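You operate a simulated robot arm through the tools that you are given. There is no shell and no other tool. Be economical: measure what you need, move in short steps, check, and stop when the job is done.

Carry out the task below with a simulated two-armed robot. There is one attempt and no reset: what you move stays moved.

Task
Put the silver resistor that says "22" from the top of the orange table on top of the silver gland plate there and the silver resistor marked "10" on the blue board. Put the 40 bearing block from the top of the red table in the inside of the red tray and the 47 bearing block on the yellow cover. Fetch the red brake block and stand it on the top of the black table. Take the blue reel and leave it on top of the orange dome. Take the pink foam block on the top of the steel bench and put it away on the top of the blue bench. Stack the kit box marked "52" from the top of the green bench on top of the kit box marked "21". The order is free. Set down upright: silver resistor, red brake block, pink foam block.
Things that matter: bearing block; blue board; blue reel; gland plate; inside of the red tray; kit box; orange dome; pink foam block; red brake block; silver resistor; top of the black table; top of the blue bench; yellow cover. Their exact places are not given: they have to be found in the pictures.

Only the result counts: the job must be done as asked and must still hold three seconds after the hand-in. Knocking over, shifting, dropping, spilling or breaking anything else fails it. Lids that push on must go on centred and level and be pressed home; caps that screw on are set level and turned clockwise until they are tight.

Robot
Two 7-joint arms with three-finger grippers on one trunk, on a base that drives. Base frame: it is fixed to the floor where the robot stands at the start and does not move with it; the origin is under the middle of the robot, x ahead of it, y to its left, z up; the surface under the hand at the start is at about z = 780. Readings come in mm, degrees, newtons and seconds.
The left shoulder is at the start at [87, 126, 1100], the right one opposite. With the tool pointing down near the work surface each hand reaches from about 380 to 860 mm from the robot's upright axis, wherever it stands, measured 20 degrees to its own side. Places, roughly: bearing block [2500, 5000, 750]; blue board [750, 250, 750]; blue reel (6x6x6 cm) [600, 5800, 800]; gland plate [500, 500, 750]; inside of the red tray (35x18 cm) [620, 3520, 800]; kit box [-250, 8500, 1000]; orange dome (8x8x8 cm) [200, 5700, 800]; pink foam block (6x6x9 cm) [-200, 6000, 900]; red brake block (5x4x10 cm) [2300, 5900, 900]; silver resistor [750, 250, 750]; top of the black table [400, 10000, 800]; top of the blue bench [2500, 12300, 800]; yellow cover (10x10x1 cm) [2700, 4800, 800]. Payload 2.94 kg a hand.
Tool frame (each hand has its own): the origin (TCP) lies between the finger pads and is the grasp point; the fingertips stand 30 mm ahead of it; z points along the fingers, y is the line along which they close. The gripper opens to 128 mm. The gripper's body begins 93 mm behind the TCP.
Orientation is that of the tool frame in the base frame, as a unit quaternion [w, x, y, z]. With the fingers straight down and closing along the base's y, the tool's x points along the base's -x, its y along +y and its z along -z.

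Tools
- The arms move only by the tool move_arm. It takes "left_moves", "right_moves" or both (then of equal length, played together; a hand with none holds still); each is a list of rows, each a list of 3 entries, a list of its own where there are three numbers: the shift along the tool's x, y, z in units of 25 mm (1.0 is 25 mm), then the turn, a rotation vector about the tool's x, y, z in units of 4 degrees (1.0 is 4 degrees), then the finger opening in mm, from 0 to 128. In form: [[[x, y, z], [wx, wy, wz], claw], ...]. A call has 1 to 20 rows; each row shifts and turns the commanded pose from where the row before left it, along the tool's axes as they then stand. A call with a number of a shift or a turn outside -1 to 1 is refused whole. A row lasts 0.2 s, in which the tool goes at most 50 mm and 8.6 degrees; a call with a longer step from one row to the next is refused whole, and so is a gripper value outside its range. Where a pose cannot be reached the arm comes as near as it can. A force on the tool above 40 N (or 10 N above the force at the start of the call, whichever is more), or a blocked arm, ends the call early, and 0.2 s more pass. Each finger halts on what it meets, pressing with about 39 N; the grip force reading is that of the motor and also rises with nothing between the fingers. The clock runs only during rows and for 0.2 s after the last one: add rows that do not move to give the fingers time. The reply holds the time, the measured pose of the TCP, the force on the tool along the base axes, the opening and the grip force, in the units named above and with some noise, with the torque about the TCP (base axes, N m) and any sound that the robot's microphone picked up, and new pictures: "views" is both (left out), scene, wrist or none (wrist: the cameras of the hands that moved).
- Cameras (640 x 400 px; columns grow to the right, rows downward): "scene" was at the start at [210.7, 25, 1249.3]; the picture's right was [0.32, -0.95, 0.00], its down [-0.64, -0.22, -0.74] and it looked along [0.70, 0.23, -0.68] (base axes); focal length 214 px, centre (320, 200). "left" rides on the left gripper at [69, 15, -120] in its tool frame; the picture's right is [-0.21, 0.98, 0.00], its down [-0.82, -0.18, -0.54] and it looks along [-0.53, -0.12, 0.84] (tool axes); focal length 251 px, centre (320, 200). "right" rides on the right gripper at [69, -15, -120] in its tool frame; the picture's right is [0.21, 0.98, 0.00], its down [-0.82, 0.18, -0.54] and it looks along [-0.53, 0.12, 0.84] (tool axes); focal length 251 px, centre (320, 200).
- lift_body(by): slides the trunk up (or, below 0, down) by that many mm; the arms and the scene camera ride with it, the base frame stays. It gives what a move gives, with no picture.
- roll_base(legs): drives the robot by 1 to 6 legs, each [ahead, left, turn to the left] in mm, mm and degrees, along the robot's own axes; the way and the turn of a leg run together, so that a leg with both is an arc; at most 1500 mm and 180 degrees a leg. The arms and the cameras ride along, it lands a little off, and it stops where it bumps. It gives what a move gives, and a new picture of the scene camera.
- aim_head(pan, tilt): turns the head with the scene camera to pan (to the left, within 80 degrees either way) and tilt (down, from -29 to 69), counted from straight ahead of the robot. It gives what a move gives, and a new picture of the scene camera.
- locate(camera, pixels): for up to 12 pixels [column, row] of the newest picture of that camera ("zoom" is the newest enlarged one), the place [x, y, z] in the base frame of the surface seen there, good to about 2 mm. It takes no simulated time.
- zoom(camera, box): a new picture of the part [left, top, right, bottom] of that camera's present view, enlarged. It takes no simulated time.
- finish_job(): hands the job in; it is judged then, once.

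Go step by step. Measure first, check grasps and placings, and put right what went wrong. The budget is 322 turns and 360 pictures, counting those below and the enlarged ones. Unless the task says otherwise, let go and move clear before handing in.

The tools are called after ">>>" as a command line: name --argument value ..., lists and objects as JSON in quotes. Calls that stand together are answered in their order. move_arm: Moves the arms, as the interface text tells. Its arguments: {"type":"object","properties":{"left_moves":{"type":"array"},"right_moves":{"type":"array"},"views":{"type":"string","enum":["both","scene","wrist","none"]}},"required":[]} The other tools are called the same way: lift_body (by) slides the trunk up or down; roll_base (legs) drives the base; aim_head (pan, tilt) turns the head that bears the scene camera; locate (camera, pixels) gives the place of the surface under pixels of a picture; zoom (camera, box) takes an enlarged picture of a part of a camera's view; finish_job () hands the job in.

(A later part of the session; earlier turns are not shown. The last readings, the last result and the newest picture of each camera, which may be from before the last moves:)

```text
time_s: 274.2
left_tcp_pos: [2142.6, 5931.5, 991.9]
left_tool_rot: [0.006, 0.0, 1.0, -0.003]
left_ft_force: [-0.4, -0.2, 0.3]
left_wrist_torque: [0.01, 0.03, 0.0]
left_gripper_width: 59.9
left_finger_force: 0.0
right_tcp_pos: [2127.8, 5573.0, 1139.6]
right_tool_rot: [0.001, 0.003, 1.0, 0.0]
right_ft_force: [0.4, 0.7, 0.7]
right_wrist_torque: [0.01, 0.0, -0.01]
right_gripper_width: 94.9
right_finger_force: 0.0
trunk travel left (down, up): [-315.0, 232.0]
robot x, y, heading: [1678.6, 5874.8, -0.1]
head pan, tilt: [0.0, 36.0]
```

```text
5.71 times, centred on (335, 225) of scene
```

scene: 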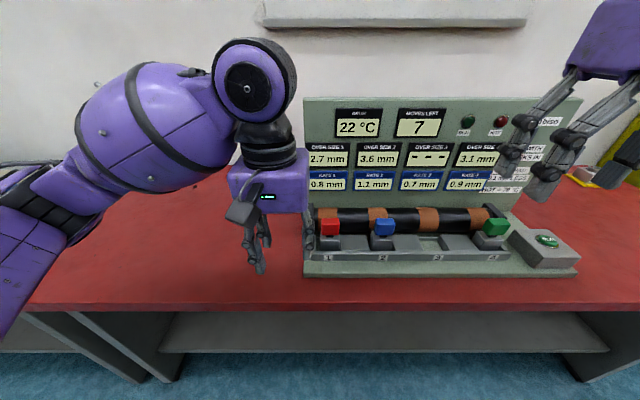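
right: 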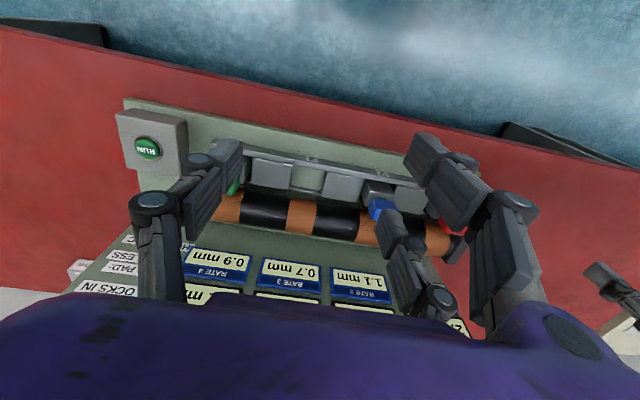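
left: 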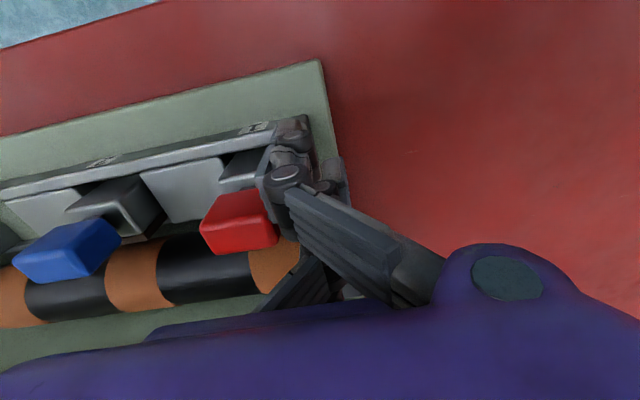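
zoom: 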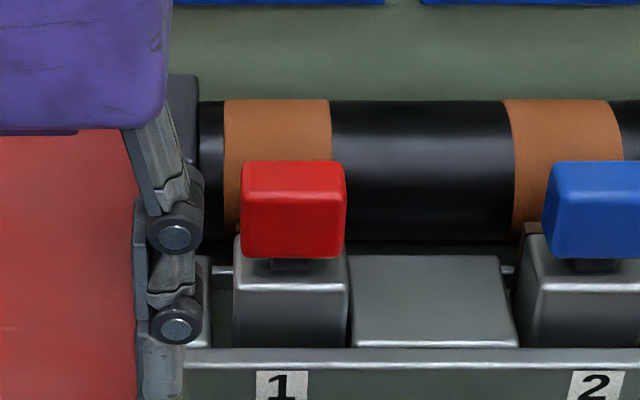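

>>> locate --camera "zoom" --pixels '[[245, 172], [342, 172], [245, 250], [342, 250], [238, 300], [345, 300], [290, 285], [238, 250], [290, 340], [400, 260], [207, 262], [290, 355]]'

```text
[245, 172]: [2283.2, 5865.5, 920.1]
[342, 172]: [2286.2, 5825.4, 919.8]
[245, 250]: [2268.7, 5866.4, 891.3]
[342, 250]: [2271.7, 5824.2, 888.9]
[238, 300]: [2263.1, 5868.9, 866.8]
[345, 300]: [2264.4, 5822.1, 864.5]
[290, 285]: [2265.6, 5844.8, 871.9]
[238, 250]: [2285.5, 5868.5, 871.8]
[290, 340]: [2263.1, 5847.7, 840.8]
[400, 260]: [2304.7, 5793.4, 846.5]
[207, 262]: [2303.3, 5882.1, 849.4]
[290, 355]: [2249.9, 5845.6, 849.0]
```

I back the base 200 mm, extend the left hand, and pitch it up by 85° so the fingers point forward.

>>> roll_base --legs '[[-220, 0, 0]]'

>>> move_arm --left_moves '[[[-1, 0, 0], [0, 0, 0], 80], [[-1, 0, 0], [0, 0, 0], 80], [[-1, 0, 0], [0, 0, 0], 80], [[-1, 0, 0], [0, 0, 0], 80], [[0, 0, 0], [0, -1, 0], 80], [[0, 0, 0], [0, -1, 0], 80], [[0, 0, 0], [0, -1, 0], 80], [[0, 0, 0], [0, -1, 0], 80], [[0, 0, 0], [0, -1, 0], 80], [[0, 0, 0], [0, -1, 0], 80], [[0, 0, 0], [0, -1, 0], 80], [[0, 0, 0], [0, -1, 0], 80], [[0, 0, 0], [0, -1, 0], 80], [[0, 0, 0], [0, -1, 0], 80], [[0, 0, 0], [0, -1, 0], 80], [[0, 0, 0], [0, -1, 0], 80]]' --views "scene"

```text
time_s: 275.9
left_tcp_pos: [1922.7, 5931.7, 992.7]
left_tool_rot: [0.006, 0.0, 1.0, -0.003]
left_ft_force: [-0.9, -0.1, 0.7]
left_wrist_torque: [0.01, -0.01, -0.06]
left_gripper_width: 60.2
left_finger_force: 0.1
right_tcp_pos: [1907.4, 5572.5, 1138.9]
right_tool_rot: [0.001, 0.004, 1.0, 0.001]
right_ft_force: [-1.2, 0.8, 0.2]
right_wrist_torque: [0.02, -0.04, 0.0]
right_gripper_width: 94.5
right_finger_force: 0.0
trunk travel left (down, up): [-315.0, 232.0]
robot x, y, heading: [1460.2, 5872.9, -0.1]
head pan, tilt: [0.0, 36.0]
```

scene: 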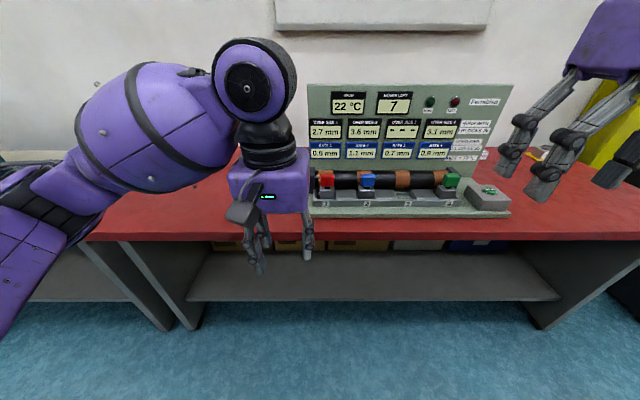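

```text
time_s: 279.2
left_tcp_pos: [2022.4, 5930.6, 993.5]
left_tool_rot: [0.412, -0.001, 0.911, -0.002]
left_ft_force: [0.1, 0.2, 0.5]
left_wrist_torque: [0.01, 0.0, -0.01]
left_gripper_width: 79.9
left_finger_force: 0.0
right_tcp_pos: [1907.7, 5572.6, 1138.7]
right_tool_rot: [0.001, 0.003, 1.0, -0.001]
right_ft_force: [-0.1, -0.1, 0.0]
right_wrist_torque: [0.01, 0.0, -0.01]
right_gripper_width: 95.2
right_finger_force: 0.0
trunk travel left (down, up): [-315.0, 232.0]
robot x, y, heading: [1462.7, 5872.5, 0.1]
head pan, tilt: [0.0, 36.0]
```

scene: 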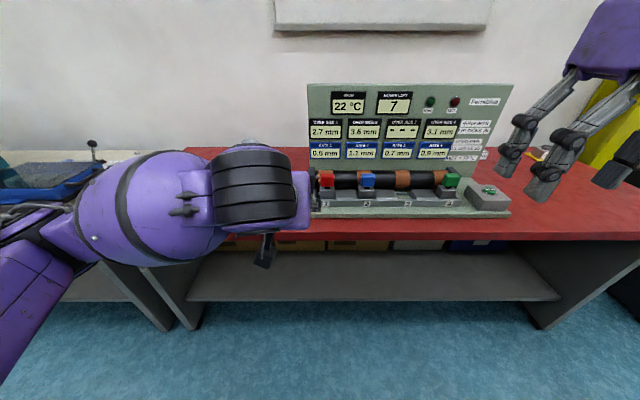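

>>> move_arm --left_moves '[[[0, 0, 0], [0, -1, 0], 80], [[0, 0, 0], [0, -1, 0], 80], [[0, 0, 0], [0, -1, 0], 80], [[0, 0, 0], [0, -1, 0], 80], [[0, 0, 0], [0, -1, 0], 80], [[0, 0, 0], [0, -1, 0], 80], [[0, 0, 0], [0, -1, 0], 80], [[0, 0, 0], [0, -1, 0], 80], [[0, 0, 0], [0, -1, 0], 80], [[0, 0, 0], [0, -0.1, 0], 80]]' --views "both"

```text
time_s: 281.4
left_tcp_pos: [2026.4, 5929.4, 992.6]
left_tool_rot: [0.507, -0.002, 0.862, -0.002]
left_ft_force: [0.3, 0.2, 0.1]
left_wrist_torque: [-0.01, -0.01, -0.03]
left_gripper_width: 80.1
left_finger_force: 0.1
left hand out of reach, approached as far as the arm can: row 3, 4, 5, 6, 7, 8, 9
right_tcp_pos: [1907.8, 5572.3, 1139.4]
right_tool_rot: [0.001, 0.004, 1.0, 0.0]
right_ft_force: [0.3, -0.7, 0.1]
right_wrist_torque: [-0.02, 0.02, -0.01]
right_gripper_width: 95.0
right_finger_force: 0.0
trunk travel left (down, up): [-315.0, 232.0]
robot x, y, heading: [1461.3, 5871.9, -0.2]
head pan, tilt: [0.0, 36.0]
```

scene: 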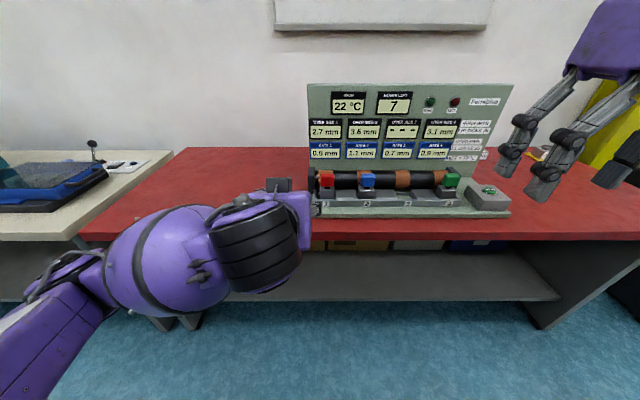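
left: 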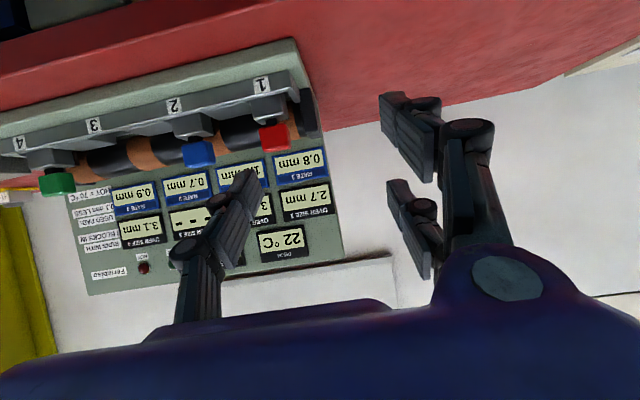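

The wrist stops at ≈61° pitch here. I extend the hand forward (arm straighter) and try further pitch.

>>> roll_base --legs '[[-120, 0, 0]]'

>>> move_arm --left_moves '[[[-0.485, 0, 0.875], [0, 0, 0], 80], [[-0.485, 0, 0.875], [0, 0, 0], 80], [[-0.485, 0, 0.875], [0, 0, 0], 80], [[-0.485, 0, 0.875], [0, 0, 0], 80], [[-0.485, 0, 0.875], [0, 0, 0], 80], [[-0.485, 0, 0.875], [0, 0, 0], 80], [[0, 0, 0], [0, -1, 0], 80], [[0, 0, 0], [0, -1, 0], 80], [[0, 0, 0], [0, -1, 0], 80], [[0, 0, 0], [0, -1, 0], 80], [[0, 0, 0], [0, -1, 0], 80], [[0, 0, 0], [0, -1, 0], 80]]' --views "scene"

```text
time_s: 282.7
left_tcp_pos: [1906.3, 5929.5, 992.0]
left_tool_rot: [0.507, -0.003, 0.862, -0.002]
left_ft_force: [-0.5, -0.4, 0.0]
left_wrist_torque: [-0.02, 0.02, -0.01]
left_gripper_width: 79.8
left_finger_force: 0.1
right_tcp_pos: [1787.9, 5572.7, 1138.9]
right_tool_rot: [0.001, 0.003, 1.0, 0.0]
right_ft_force: [-0.8, -0.4, -0.5]
right_wrist_torque: [0.01, -0.06, 0.02]
right_gripper_width: 94.7
right_finger_force: 0.1
trunk travel left (down, up): [-315.0, 232.0]
robot x, y, heading: [1341.0, 5871.2, 0.0]
head pan, tilt: [0.0, 36.0]
```

scene: 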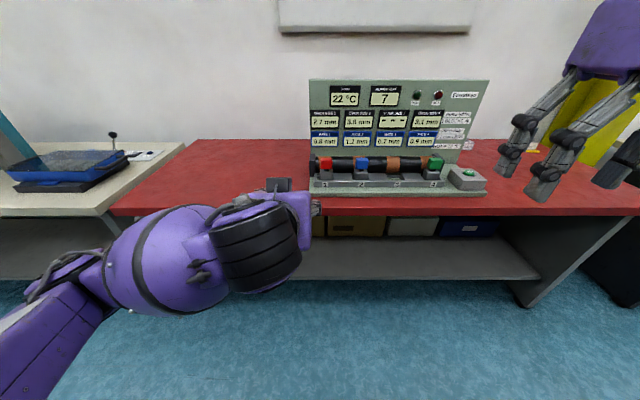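

```text
time_s: 285.3
left_tcp_pos: [2055.7, 5930.7, 991.9]
left_tool_rot: [0.677, -0.003, 0.736, -0.001]
left_ft_force: [-0.3, 0.6, 0.2]
left_wrist_torque: [-0.01, 0.05, 0.01]
left_gripper_width: 80.0
left_finger_force: 0.1
right_tcp_pos: [1788.7, 5571.3, 1139.1]
right_tool_rot: [0.001, 0.004, 1.0, 0.0]
right_ft_force: [-0.3, -0.6, 1.1]
right_wrist_torque: [0.0, 0.0, 0.02]
right_gripper_width: 94.9
right_finger_force: 0.0
trunk travel left (down, up): [-315.0, 232.0]
robot x, y, heading: [1340.7, 5870.1, -0.2]
head pan, tilt: [0.0, 36.0]
```

scene: 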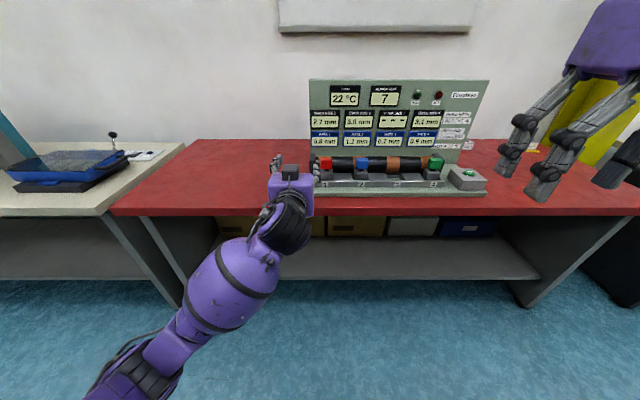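

Pitch is now 85°. I lower to z≈892 and centre on y≈5845, still short of the machine.

>>> move_arm --left_moves '[[[0.6, -0.5, 0], [0, 0, 0], 80], [[0.6, -0.5, 0], [0, 0, 0], 80], [[0.6, -0.5, 0], [0, 0, 0], 80], [[0.6, -0.5, 0], [0, 0, 0], 80], [[0.6, -0.5, 0], [0, 0, 0], 80], [[0.6, -0.5, 0], [0, 0, 0], 80], [[0.4, -0.4, 0], [0, 0, 0], 80]]' --views "both"

>>> zoom --camera "scene" --box '[290, 130, 400, 210]'

```text
time_s: 286.9
left_tcp_pos: [2047.8, 5843.7, 893.3]
left_tool_rot: [0.676, -0.001, 0.737, -0.002]
left_ft_force: [-0.2, -0.4, 0.1]
left_wrist_torque: [-0.01, -0.06, 0.0]
left_gripper_width: 80.0
left_finger_force: 0.0
right_tcp_pos: [1788.4, 5572.5, 1139.5]
right_tool_rot: [0.0, 0.003, 1.0, 0.001]
right_ft_force: [0.2, -0.2, -0.1]
right_wrist_torque: [-0.01, -0.02, 0.03]
right_gripper_width: 95.2
right_finger_force: 0.1
trunk travel left (down, up): [-315.0, 232.0]
robot x, y, heading: [1341.6, 5870.7, 0.1]
head pan, tilt: [0.0, 36.0]
```

scene: 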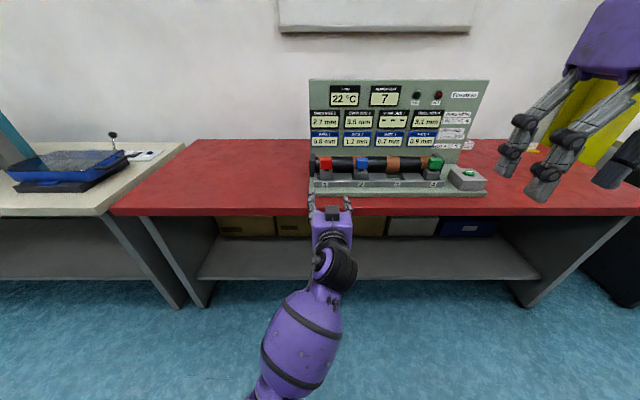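
left: 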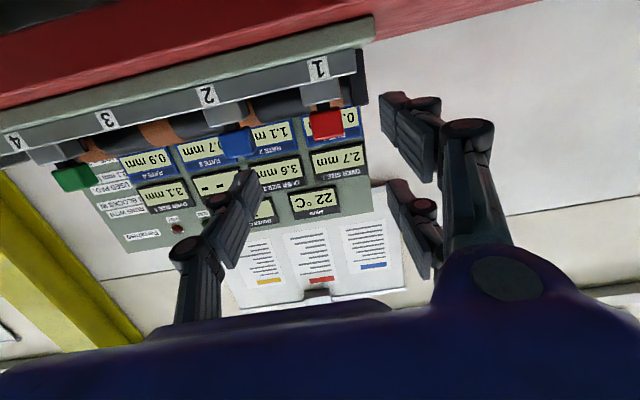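

```text
5.00 times, centred on (345, 170) of scene
```

zoom: 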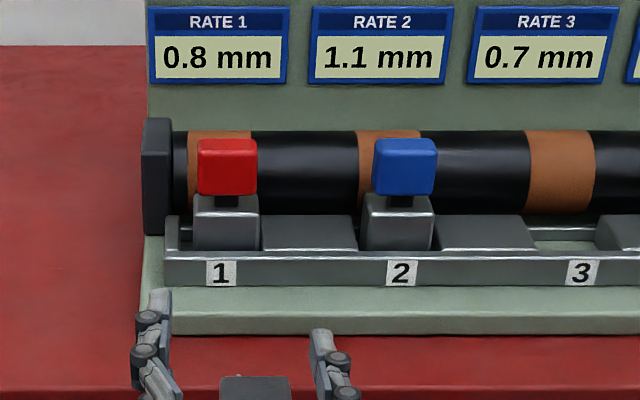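

I drive ahead 150 mm, then measure again.

>>> roll_base --legs '[[150, 0, 0]]'

>>> zoom --camera "scene" --box '[290, 170, 390, 250]'

>>> zoom --camera "left" --box '[200, 60, 460, 260]'

```text
time_s: 288.3
left_tcp_pos: [2198.0, 5843.0, 893.2]
left_tool_rot: [0.675, -0.003, 0.738, -0.001]
left_ft_force: [0.3, 0.0, -0.2]
left_wrist_torque: [-0.02, -0.07, 0.02]
left_gripper_width: 79.7
left_finger_force: 0.0
right_tcp_pos: [1937.1, 5571.3, 1139.0]
right_tool_rot: [0.001, 0.004, 1.0, 0.0]
right_ft_force: [0.6, -0.3, -0.8]
right_wrist_torque: [0.01, 0.07, 0.02]
right_gripper_width: 95.1
right_finger_force: 0.0
trunk travel left (down, up): [-315.0, 232.0]
robot x, y, heading: [1491.3, 5873.4, -0.1]
head pan, tilt: [0.0, 36.0]
```

scene: 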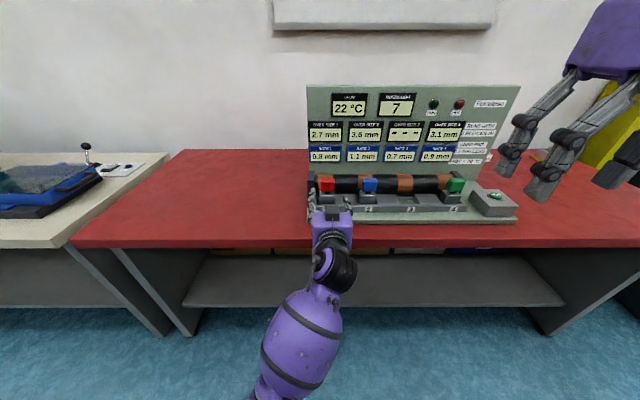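

```text
5.00 times, centred on (340, 210) of scene
```

zoom: 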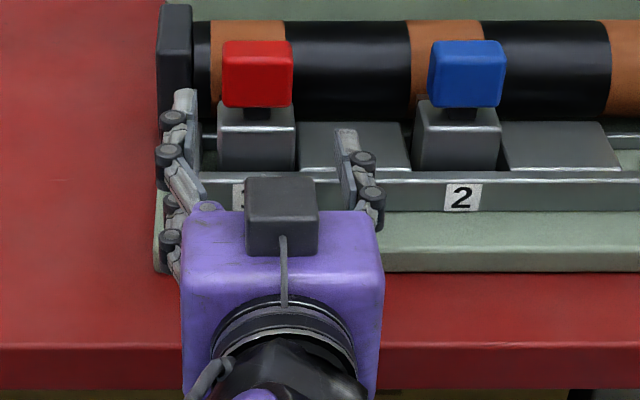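

```text
2.00 times, centred on (330, 160) of left
```

zoom: 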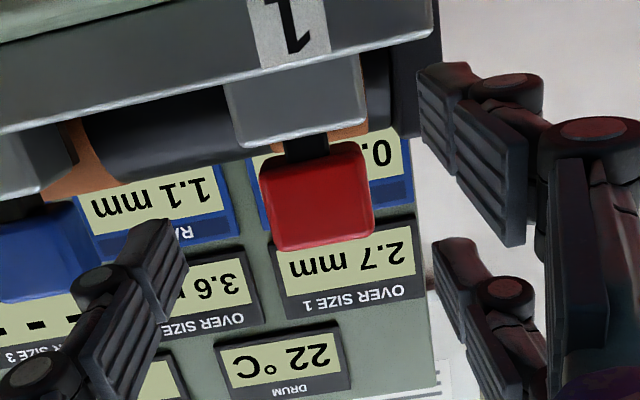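

>>> locate --camera "zoom" --pixels '[[272, 170], [368, 160], [318, 195], [235, 110], [360, 90], [300, 110], [320, 150], [395, 110], [200, 130]]'

>>> locate --camera "scene" --pixels '[[321, 183], [333, 183], [327, 193], [320.5, 198], [334, 198], [314, 194], [346, 200]]'

```text
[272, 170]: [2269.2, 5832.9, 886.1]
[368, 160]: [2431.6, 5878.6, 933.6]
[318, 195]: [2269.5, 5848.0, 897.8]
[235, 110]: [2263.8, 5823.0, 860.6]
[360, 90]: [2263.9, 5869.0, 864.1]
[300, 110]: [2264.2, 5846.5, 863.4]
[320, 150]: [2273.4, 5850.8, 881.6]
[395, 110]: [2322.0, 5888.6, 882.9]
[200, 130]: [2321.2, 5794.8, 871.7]
```

```text
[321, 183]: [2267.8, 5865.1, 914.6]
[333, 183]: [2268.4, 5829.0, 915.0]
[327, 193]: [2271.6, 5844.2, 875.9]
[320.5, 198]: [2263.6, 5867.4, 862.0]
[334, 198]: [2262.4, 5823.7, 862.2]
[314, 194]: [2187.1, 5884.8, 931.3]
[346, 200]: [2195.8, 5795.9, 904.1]
```

I move the hand in 66 mm along +x with the fingers open around the block.

>>> move_arm --left_moves '[[[-0.04, 0.05, 0.5], [0, 0, 0], 80], [[-0.04, 0.05, 0.5], [0, 0, 0], 80], [[-0.04, 0, 0.5], [0, 0, 0], 80], [[-0.04, 0, 0.5], [0, 0, 0], 80], [[-0.04, 0, 0.4], [0, 0, 0], 80], [[-0.03, 0, 0.25], [0, 0, 0], 80]]' --views "both"

>>> zoom --camera "left" --box '[200, 60, 460, 260]'

>>> zoom --camera "scene" --box '[290, 165, 370, 230]'

```text
time_s: 289.7
left_tcp_pos: [2264.4, 5845.1, 893.8]
left_tool_rot: [0.676, -0.002, 0.737, -0.002]
left_ft_force: [0.3, -0.4, -0.8]
left_wrist_torque: [0.0, -0.02, 0.0]
left_gripper_width: 79.9
left_finger_force: 0.1
right_tcp_pos: [1937.6, 5572.2, 1139.7]
right_tool_rot: [0.001, 0.004, 1.0, -0.001]
right_ft_force: [0.3, -0.3, -0.2]
right_wrist_torque: [0.01, 0.0, 0.0]
right_gripper_width: 94.9
right_finger_force: 0.0
trunk travel left (down, up): [-315.0, 232.0]
robot x, y, heading: [1488.4, 5870.8, 0.1]
head pan, tilt: [0.0, 36.0]
```

scene: 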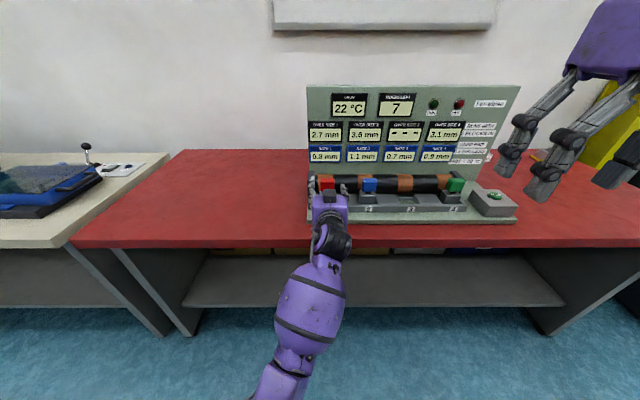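
left: 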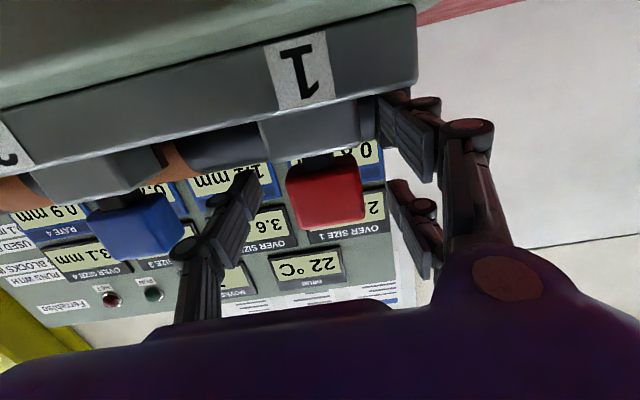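

```text
2.00 times, centred on (330, 160) of left
```

zoom: 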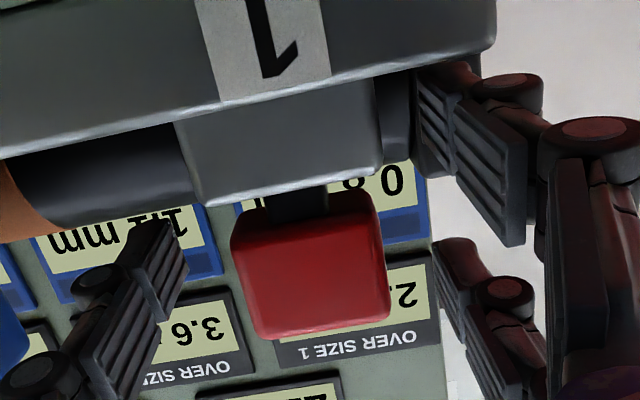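

```text
6.15 times, centred on (330, 198) of scene
```

zoom: 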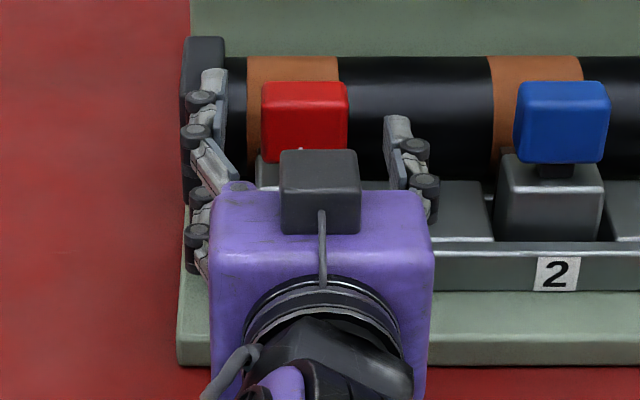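

No contact. I close gradually so the block is centred gently.

>>> move_arm --left_moves '[[[0, 0, 0], [0, 0, 0], 70], [[0, 0, 0], [0, 0, 0], 62], [[0, 0, 0], [0, 0, 0], 56], [[0, 0, 0], [0, 0, 0], 52], [[0, 0, 0], [0, 0, 0], 49], [[0, 0, 0], [0, 0, 0], 46], [[0, 0, 0], [0, 0, 0], 42], [[0, 0, 0], [0, 0, 0], 36]]' --views "both"

>>> zoom --camera "left" --box '[200, 60, 460, 260]'

```text
time_s: 291.5
left_tcp_pos: [2264.5, 5848.7, 893.3]
left_tool_rot: [0.675, -0.003, 0.737, 0.0]
left_ft_force: [-1.3, 6.9, 0.7]
left_wrist_torque: [0.66, 0.1, 0.17]
left_gripper_width: 46.3
left_finger_force: 39.0
right_tcp_pos: [1936.9, 5572.4, 1140.4]
right_tool_rot: [0.001, 0.003, 1.0, 0.0]
right_ft_force: [1.0, -1.1, 0.2]
right_wrist_torque: [0.03, -0.01, 0.0]
right_gripper_width: 95.0
right_finger_force: 0.1
trunk travel left (down, up): [-315.0, 232.0]
robot x, y, heading: [1491.9, 5872.9, -0.2]
head pan, tilt: [0.0, 36.0]
```

scene: 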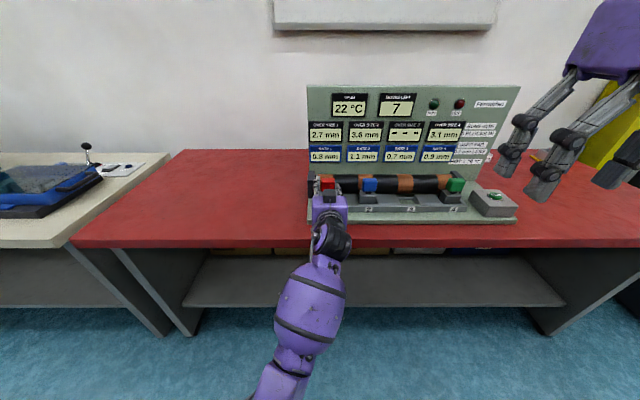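
left: 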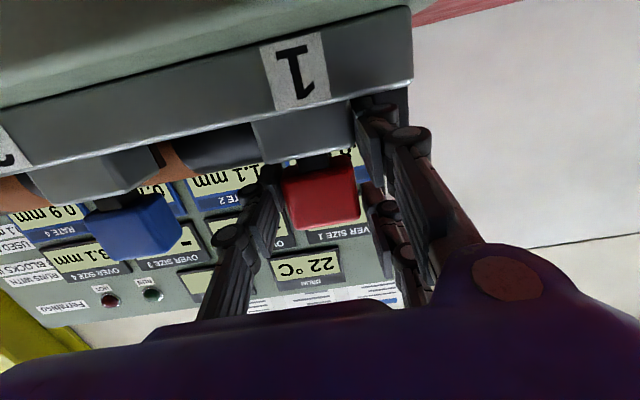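

```text
2.00 times, centred on (330, 160) of left
```

zoom: 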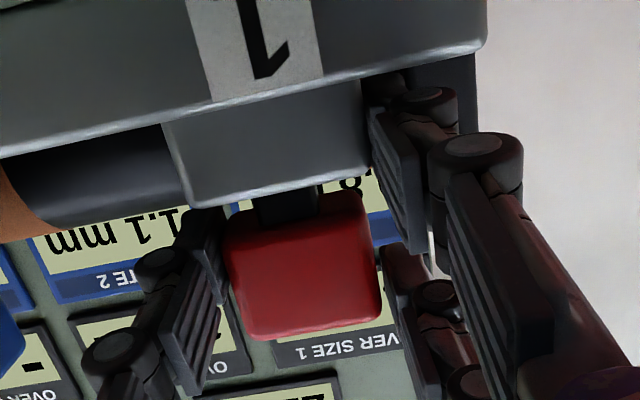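

Gripped at 46 mm across cap and foot. I hold at 0 and lift slowly, easing slightly back from the drum.

>>> move_arm --left_moves '[[[0, 0, 0], [0, 0, 0], 0], [[0, 0, -0.1], [0, 0, 0], 0], [[-0.1, 0, -0.06], [0, 0, 0], 0], [[-0.2, 0, 0], [0, 0, 0], 0], [[-0.2, 0, 0], [0, 0, 0], 0], [[-0.2, 0, 0], [0, 0, 0], 0], [[-0.3, 0, 0], [0, 0, 0], 0], [[-0.3, 0, 0], [0, 0, 0], 0]]' --views "both"

>>> zoom --camera "scene" --box '[290, 150, 380, 230]'

```text
time_s: 293.3
left_tcp_pos: [2264.7, 5844.2, 926.7]
left_tool_rot: [0.675, -0.001, 0.738, -0.005]
left_ft_force: [0.0, 0.2, -2.8]
left_wrist_torque: [-0.01, 0.02, 0.0]
left_gripper_width: 45.7
left_finger_force: 39.1
right_tcp_pos: [1937.7, 5572.8, 1139.3]
right_tool_rot: [0.001, 0.003, 1.0, 0.0]
right_ft_force: [0.3, -0.1, -0.3]
right_wrist_torque: [-0.01, 0.02, 0.0]
right_gripper_width: 95.1
right_finger_force: 0.2
trunk travel left (down, up): [-315.0, 232.0]
robot x, y, heading: [1493.3, 5870.3, -0.1]
head pan, tilt: [0.0, 36.0]
```

scene: 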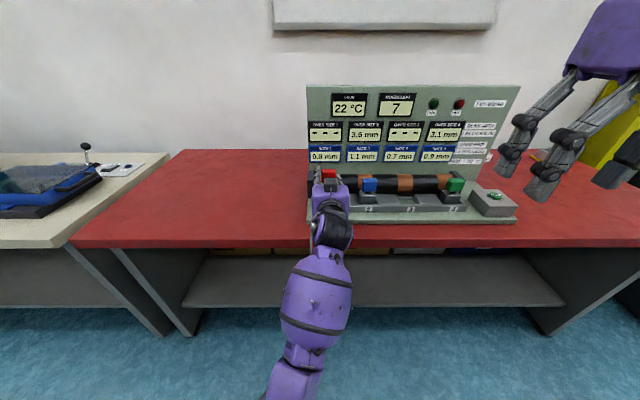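
left: 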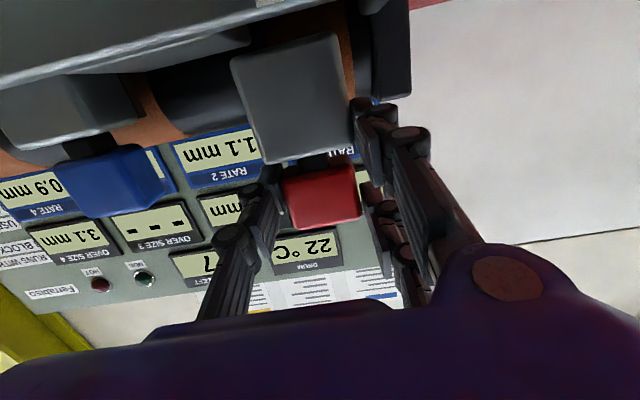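

```text
5.00 times, centred on (335, 190) of scene
```

zoom: 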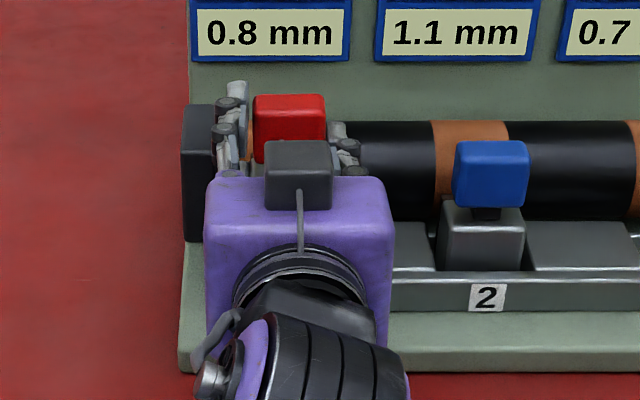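

It lifts cleanly (2.8 N). Up another 65 mm, then back the base away.

>>> move_arm --left_moves '[[[-0.3, 0, 0], [0, 0, 0], 0], [[-0.4, 0, 0], [0, 0, 0], 0], [[-0.4, 0, 0], [0, 0, 0], 0], [[-0.5, 0, 0], [0, 0, 0], 0], [[-0.5, 0, 0], [0, 0, 0], 0], [[-0.5, 0, 0], [0, 0, 0], 0], [[0, 0, 0], [0, 0, 0], 0]]' --views "none"

>>> roll_base --legs '[[-150, 0, 0]]'

>>> zoom --camera "left" --box '[180, 0, 480, 260]'

```text
time_s: 294.9
left_tcp_pos: [2269.7, 5847.1, 990.5]
left_tool_rot: [0.675, -0.002, 0.738, -0.003]
left_ft_force: [-0.6, -0.7, -2.1]
left_wrist_torque: [-0.03, 0.08, 0.02]
left_gripper_width: 45.7
left_finger_force: 38.7
right_tcp_pos: [1936.4, 5572.8, 1138.9]
right_tool_rot: [0.001, 0.005, 1.0, 0.0]
right_ft_force: [0.5, 0.6, -0.3]
right_wrist_torque: [0.02, -0.04, 0.02]
right_gripper_width: 95.1
right_finger_force: 0.1
trunk travel left (down, up): [-315.0, 232.0]
robot x, y, heading: [1488.7, 5871.1, -0.2]
head pan, tilt: [0.0, 36.0]
```

```text
time_s: 296.2
left_tcp_pos: [2120.5, 5845.9, 989.9]
left_tool_rot: [0.676, -0.002, 0.737, -0.002]
left_ft_force: [-0.5, 0.0, -2.4]
left_wrist_torque: [-0.02, 0.05, -0.01]
left_gripper_width: 45.8
left_finger_force: 39.0
right_tcp_pos: [1787.2, 5571.8, 1139.9]
right_tool_rot: [0.001, 0.004, 1.0, 0.0]
right_ft_force: [-0.2, 0.4, 0.4]
right_wrist_torque: [-0.03, -0.04, 0.03]
right_gripper_width: 95.0
right_finger_force: 0.1
trunk travel left (down, up): [-315.0, 232.0]
robot x, y, heading: [1342.4, 5873.8, -0.1]
head pan, tilt: [0.0, 36.0]
```

scene: 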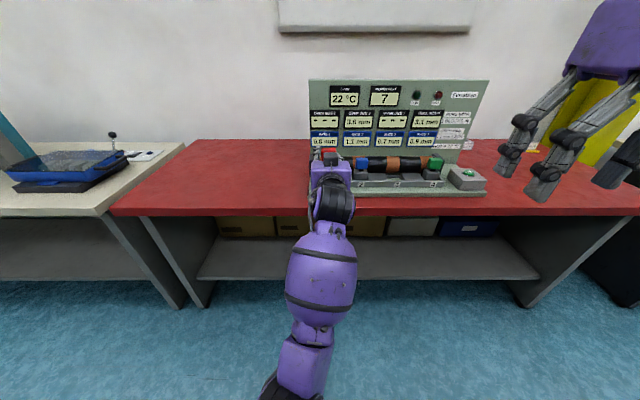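

```text
1.54 times, centred on (330, 130) of left
```

zoom: 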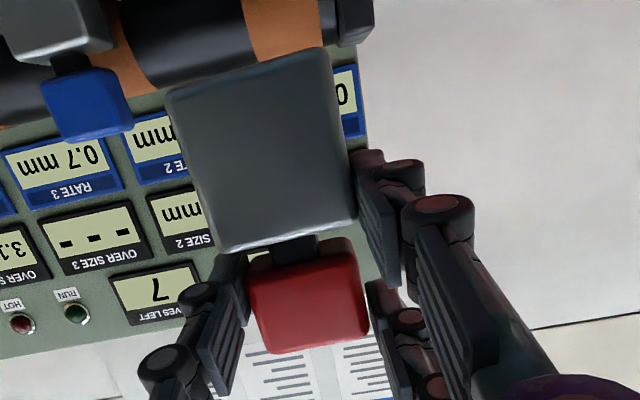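

The brake block is held securely. I turn north and drive up the aisle, then look for the black table.

>>> roll_base --legs '[[-60, 0, 0], [0, 0, 90], [1400, 0, 0]]'

>>> aim_head --pan 10 --tilt 15

```text
time_s: 307.6
left_tcp_pos: [1312.0, 8060.3, 989.8]
left_tool_rot: [-0.479, 0.523, -0.52, -0.476]
left_ft_force: [0.2, -0.2, -2.6]
left_wrist_torque: [-0.09, 0.02, 0.0]
left_gripper_width: 45.6
left_finger_force: 39.6
right_tcp_pos: [1586.0, 7728.9, 1139.3]
right_tool_rot: [0.0, -0.704, 0.711, 0.001]
right_ft_force: [0.5, 0.0, -0.8]
right_wrist_torque: [0.01, 0.01, -0.01]
right_gripper_width: 94.9
right_finger_force: 0.0
trunk travel left (down, up): [-315.0, 232.0]
robot x, y, heading: [1285.9, 7278.9, 89.7]
head pan, tilt: [0.0, 36.0]
```

scene: 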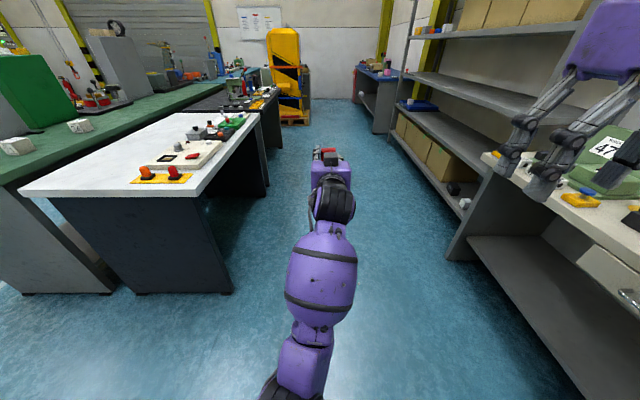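

```text
time_s: 308.5
left_tcp_pos: [1312.2, 8061.6, 989.5]
left_tool_rot: [-0.479, 0.523, -0.521, -0.475]
left_ft_force: [-0.2, -0.3, -2.6]
left_wrist_torque: [-0.04, -0.04, 0.01]
left_gripper_width: 45.5
left_finger_force: 39.9
right_tcp_pos: [1585.7, 7728.3, 1140.0]
right_tool_rot: [0.0, -0.703, 0.711, 0.001]
right_ft_force: [0.6, -0.5, 0.2]
right_wrist_torque: [-0.02, 0.0, 0.0]
right_gripper_width: 95.1
right_finger_force: 0.1
trunk travel left (down, up): [-315.0, 232.0]
robot x, y, heading: [1283.5, 7282.5, 89.8]
head pan, tilt: [10.0, 15.0]
```

scene: 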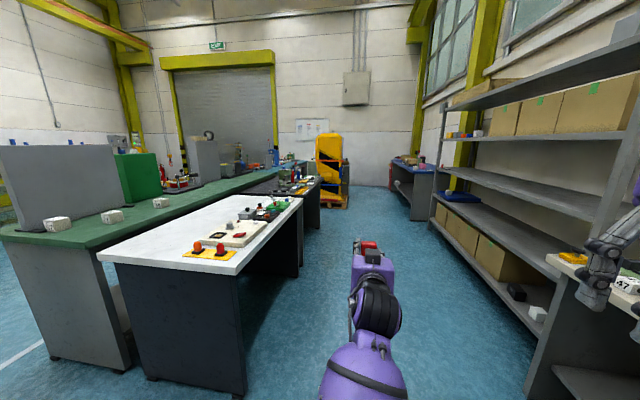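

>>> zoom --camera "scene" --box '[130, 140, 370, 270]'

>>> locate --camera "scene" --pixels '[[300, 196], [318, 190], [282, 186], [275, 265], [240, 265], [57, 222], [112, 215], [160, 202], [395, 185], [320, 212], [430, 200]]'

```text
2.67 times, centred on (250, 205) of scene
```

zoom: 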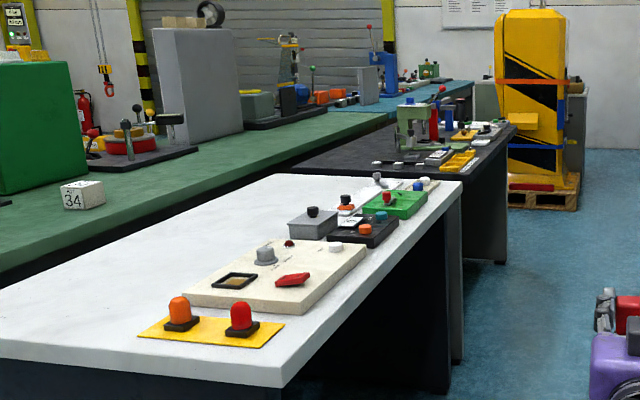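

```text
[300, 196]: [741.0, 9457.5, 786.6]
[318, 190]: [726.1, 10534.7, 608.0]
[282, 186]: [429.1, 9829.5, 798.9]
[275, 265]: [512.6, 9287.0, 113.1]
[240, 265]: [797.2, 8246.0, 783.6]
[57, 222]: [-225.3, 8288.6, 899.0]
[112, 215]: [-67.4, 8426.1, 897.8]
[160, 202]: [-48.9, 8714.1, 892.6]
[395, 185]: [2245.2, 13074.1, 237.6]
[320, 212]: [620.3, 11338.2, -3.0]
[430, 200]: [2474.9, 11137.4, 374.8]
```

I drive north to y≈9700, shifted right to x≈1550 so the extended arm clears when turning left.

>>> roll_base --legs '[[1300, -130, 0], [1100, -130, 0], [0, 0, 90]]'

>>> aim_head --pan -15 --tilt 28

```text
time_s: 324.2
left_tcp_pos: [759.4, 9705.0, 990.8]
left_tool_rot: [0.003, 0.738, 0.007, -0.675]
left_ft_force: [-0.1, -0.4, -1.6]
left_wrist_torque: [-0.02, -0.07, -0.02]
left_gripper_width: 45.4
left_finger_force: 39.6
right_tcp_pos: [1086.3, 9984.0, 1139.2]
right_tool_rot: [0.0, 1.0, 0.004, 0.0]
right_ft_force: [0.0, 1.0, -0.4]
right_wrist_torque: [0.0, -0.02, -0.01]
right_gripper_width: 95.1
right_finger_force: 0.1
trunk travel left (down, up): [-315.0, 232.0]
robot x, y, heading: [1540.4, 9689.6, -179.3]
head pan, tilt: [10.0, 15.0]
```

scene: 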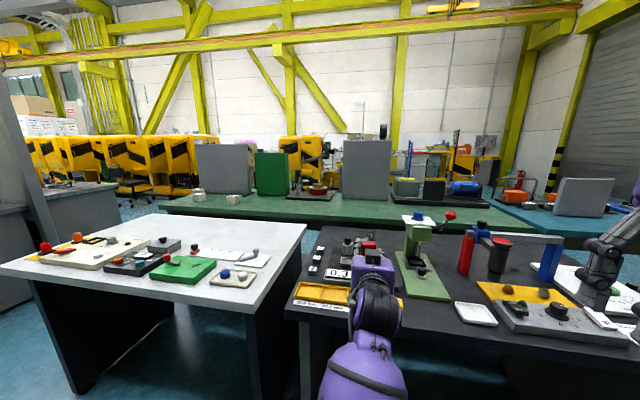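

```text
time_s: 325.1
left_tcp_pos: [757.8, 9705.7, 989.4]
left_tool_rot: [0.004, 0.737, 0.008, -0.675]
left_ft_force: [0.3, 0.2, -2.5]
left_wrist_torque: [-0.02, -0.04, -0.01]
left_gripper_width: 45.6
left_finger_force: 38.5
right_tcp_pos: [1085.8, 9985.0, 1140.0]
right_tool_rot: [0.0, 1.0, 0.003, 0.0]
right_ft_force: [-0.5, -0.1, 0.4]
right_wrist_torque: [-0.01, -0.02, -0.02]
right_gripper_width: 95.1
right_finger_force: 0.1
trunk travel left (down, up): [-315.0, 232.0]
robot x, y, heading: [1541.7, 9691.8, -179.3]
head pan, tilt: [-15.0, 28.0]
```

scene: 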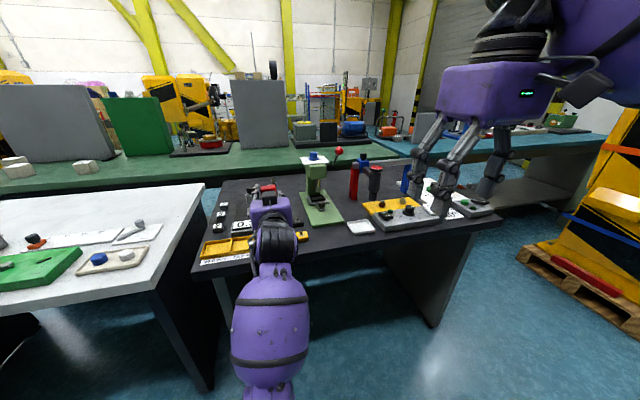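

>>> zoom --camera "scene" --box '[190, 140, 460, 290]'

>>> locate --camera "scene" --pixels '[[320, 238], [325, 250], [345, 180], [360, 227], [300, 255], [390, 248], [240, 185], [290, 190], [420, 235], [360, 215], [310, 240], [335, 215]]'

```text
2.37 times, centred on (325, 215) of scene
```

zoom: 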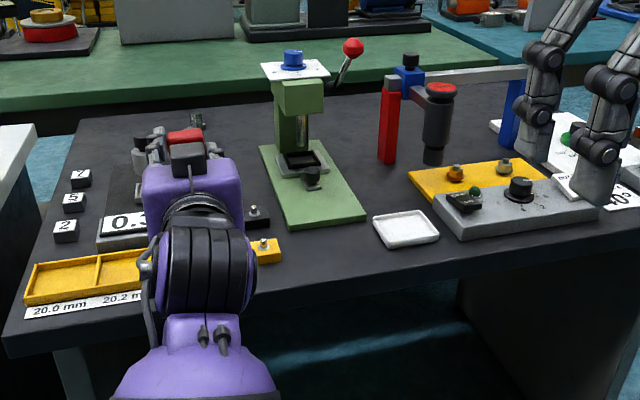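

```text
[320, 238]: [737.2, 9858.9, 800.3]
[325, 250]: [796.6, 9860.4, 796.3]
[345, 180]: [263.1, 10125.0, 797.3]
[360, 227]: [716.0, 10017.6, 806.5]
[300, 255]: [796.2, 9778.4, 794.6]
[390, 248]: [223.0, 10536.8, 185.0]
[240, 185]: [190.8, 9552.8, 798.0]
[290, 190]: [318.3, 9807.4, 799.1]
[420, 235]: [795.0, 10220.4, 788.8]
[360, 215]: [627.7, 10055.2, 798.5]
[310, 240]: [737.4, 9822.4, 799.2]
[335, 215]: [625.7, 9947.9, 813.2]
```

>>> locate --camera "zoom" --pixels '[[362, 214], [290, 226], [312, 135], [374, 216], [424, 212], [437, 240], [380, 246], [410, 172], [388, 163], [432, 165], [370, 190], [277, 262]]'

```text
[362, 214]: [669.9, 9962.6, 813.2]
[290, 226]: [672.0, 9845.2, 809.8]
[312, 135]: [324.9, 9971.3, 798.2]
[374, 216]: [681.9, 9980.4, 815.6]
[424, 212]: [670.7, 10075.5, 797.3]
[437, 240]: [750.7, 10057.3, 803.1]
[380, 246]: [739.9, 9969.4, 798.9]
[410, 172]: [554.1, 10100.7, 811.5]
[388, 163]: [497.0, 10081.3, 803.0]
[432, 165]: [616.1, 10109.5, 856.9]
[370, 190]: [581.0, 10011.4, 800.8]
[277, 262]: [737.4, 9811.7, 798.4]
```

The free strip in front of the press, around (735,9890), suits the block. I strafe right about 185 mm.

>>> roll_base --legs '[[0, -185, -0.7]]'

>>> aim_head --pan -5 --tilt 36

>>> zoom --camera "left" --box '[0, 0, 640, 400]'

```text
time_s: 327.4
left_tcp_pos: [757.8, 9900.9, 988.9]
left_tool_rot: [0.0, 0.738, 0.004, -0.675]
left_ft_force: [-0.7, 1.1, -2.0]
left_wrist_torque: [0.02, -0.05, 0.02]
left_gripper_width: 45.3
left_finger_force: 39.2
right_tcp_pos: [1088.5, 10175.7, 1139.9]
right_tool_rot: [0.0, 1.0, -0.001, -0.001]
right_ft_force: [0.1, 0.7, 0.0]
right_wrist_torque: [-0.06, 0.03, -0.01]
right_gripper_width: 94.9
right_finger_force: 0.1
trunk travel left (down, up): [-315.0, 232.0]
robot x, y, heading: [1540.0, 9880.2, -179.6]
head pan, tilt: [-15.0, 28.0]
```

scene: 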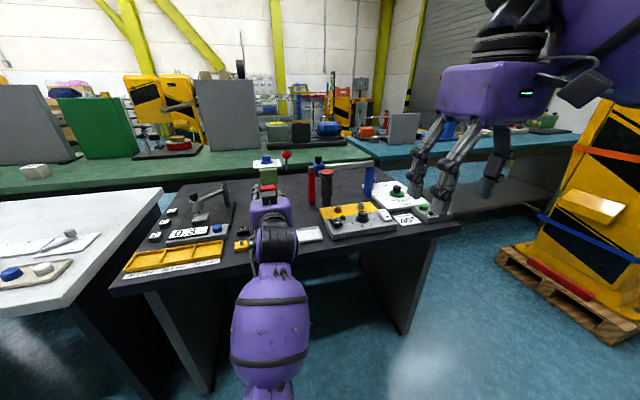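

```text
time_s: 328.1
left_tcp_pos: [757.7, 9900.5, 989.5]
left_tool_rot: [-0.001, 0.738, 0.003, -0.675]
left_ft_force: [-0.6, -0.4, -2.7]
left_wrist_torque: [-0.03, -0.03, 0.02]
left_gripper_width: 45.4
left_finger_force: 39.5
right_tcp_pos: [1088.0, 10176.2, 1139.5]
right_tool_rot: [-0.001, 1.0, -0.003, -0.001]
right_ft_force: [-0.6, -0.8, -0.2]
right_wrist_torque: [0.02, 0.0, 0.0]
right_gripper_width: 94.9
right_finger_force: 0.0
trunk travel left (down, up): [-315.0, 232.0]
robot x, y, heading: [1538.8, 9875.8, -180.0]
head pan, tilt: [-5.0, 36.0]
```

scene: 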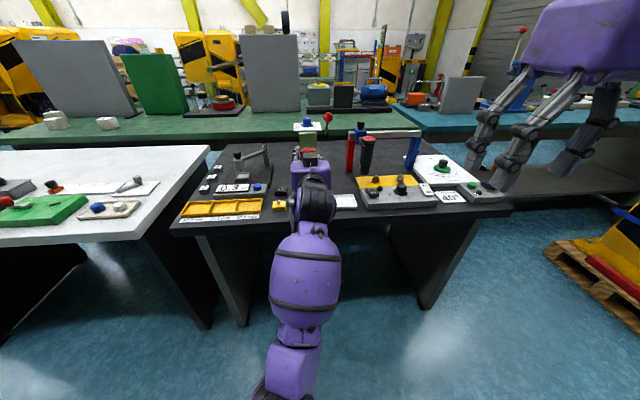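

```text
1.00 times, centred on (320, 200) of left (not enlarged: the box is as wide or as high as the picture)
```

zoom: 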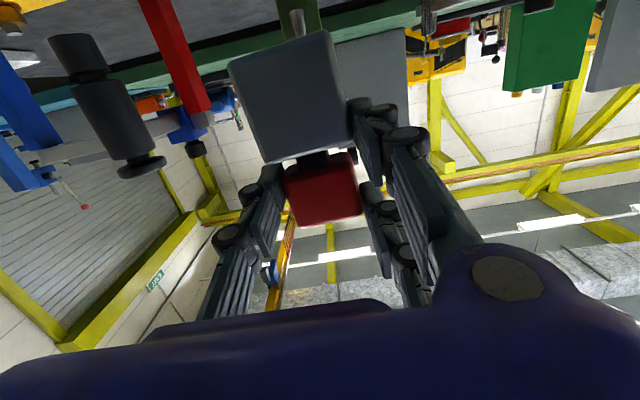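

I lower to TCP ≈ 895 and check with the force and pictures.

>>> move_arm --left_moves '[[[0.6, -0.1, 0], [0, 0, 0], 0], [[0.6, 0, 0], [0, 0, 0], 0], [[0.6, 0, 0], [0, 0, 0], 0], [[0.6, 0, 0], [0, 0, 0], 0], [[0.6, 0, 0], [0, 0, 0], 0], [[0.5, 0, 0], [0, 0, 0], 0], [[0.3, 0, 0], [0, 0, 0], 0]]' --views "both"

>>> zoom --camera "scene" --box '[250, 130, 370, 230]'

```text
time_s: 329.7
left_tcp_pos: [766.1, 9904.8, 894.3]
left_tool_rot: [0.0, 0.738, 0.003, -0.675]
left_ft_force: [-0.5, 0.6, -3.1]
left_wrist_torque: [-0.01, -0.1, -0.03]
left_gripper_width: 45.2
left_finger_force: 39.3
right_tcp_pos: [1087.9, 10175.8, 1138.3]
right_tool_rot: [0.0, 1.0, -0.002, 0.0]
right_ft_force: [0.3, 0.2, -0.3]
right_wrist_torque: [0.04, -0.02, 0.0]
right_gripper_width: 95.0
right_finger_force: 0.1
trunk travel left (down, up): [-315.0, 232.0]
robot x, y, heading: [1537.4, 9874.2, -179.9]
head pan, tilt: [-5.0, 36.0]
```

scene: 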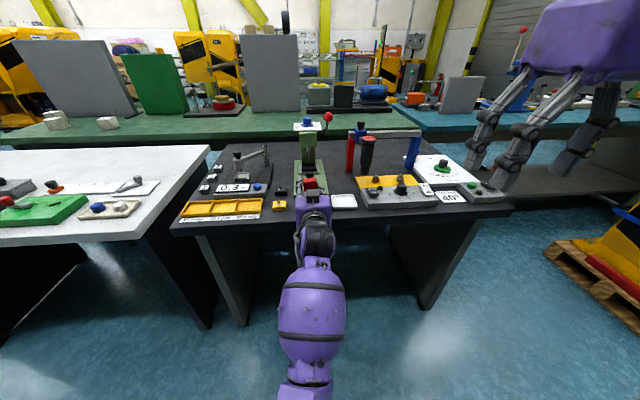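
left: 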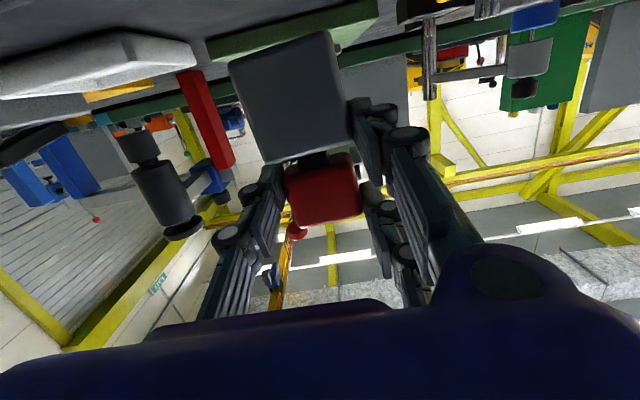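

```text
4.00 times, centred on (310, 180) of scene
```

zoom: 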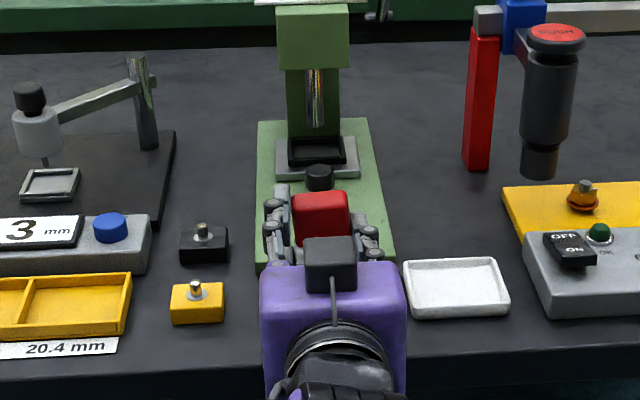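

>>> move_arm --left_moves '[[[0.12, 0, 0], [0, 0, 0], 0], [[0.12, 0, 0], [0, 0, 0], 0], [[0.12, 0, 0], [0, 0, 0], 0], [[0.08, 0, 0], [0, 0, 0], 0], [[0, 0, 0], [0, 0, 0], 0]]' --views "none"

```text
time_s: 330.9
left_tcp_pos: [765.9, 9903.3, 882.9]
left_tool_rot: [-0.001, 0.738, 0.003, -0.675]
left_ft_force: [0.8, 0.2, -2.6]
left_wrist_torque: [0.0, -0.06, -0.01]
left_gripper_width: 45.8
left_finger_force: 39.4
right_tcp_pos: [1088.1, 10177.1, 1139.6]
right_tool_rot: [0.0, 1.0, -0.002, 0.0]
right_ft_force: [0.1, -0.2, -0.2]
right_wrist_torque: [0.03, 0.01, 0.02]
right_gripper_width: 94.9
right_finger_force: 0.0
trunk travel left (down, up): [-315.0, 232.0]
robot x, y, heading: [1536.7, 9874.0, -179.8]
head pan, tilt: [-5.0, 36.0]
```

>>> move_arm --left_moves '[[[0.08, 0, 0], [0, 0, 0], 0], [[0.08, 0, 0], [0, 0, 0], 0], [[0, 0, 0], [0, 0, 0], 0]]' --views "none"

>>> locate --camera "left" --pixels '[[300, 60], [325, 200], [300, 130]]'

```text
time_s: 331.7
left_tcp_pos: [767.4, 9903.4, 880.7]
left_tool_rot: [-0.001, 0.738, 0.003, -0.675]
left_ft_force: [-0.1, 0.3, -3.4]
left_wrist_torque: [0.03, -0.04, 0.01]
left_gripper_width: 45.6
left_finger_force: 38.6
right_tcp_pos: [1088.5, 10175.2, 1140.1]
right_tool_rot: [0.0, 1.0, -0.002, -0.001]
right_ft_force: [-0.3, 0.7, 0.0]
right_wrist_torque: [-0.01, 0.02, 0.02]
right_gripper_width: 95.1
right_finger_force: 0.1
trunk travel left (down, up): [-315.0, 232.0]
robot x, y, heading: [1539.2, 9876.0, -179.8]
head pan, tilt: [-5.0, 36.0]
```

```text
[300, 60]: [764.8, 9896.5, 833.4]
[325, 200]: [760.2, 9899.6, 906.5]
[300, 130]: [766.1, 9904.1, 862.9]
```

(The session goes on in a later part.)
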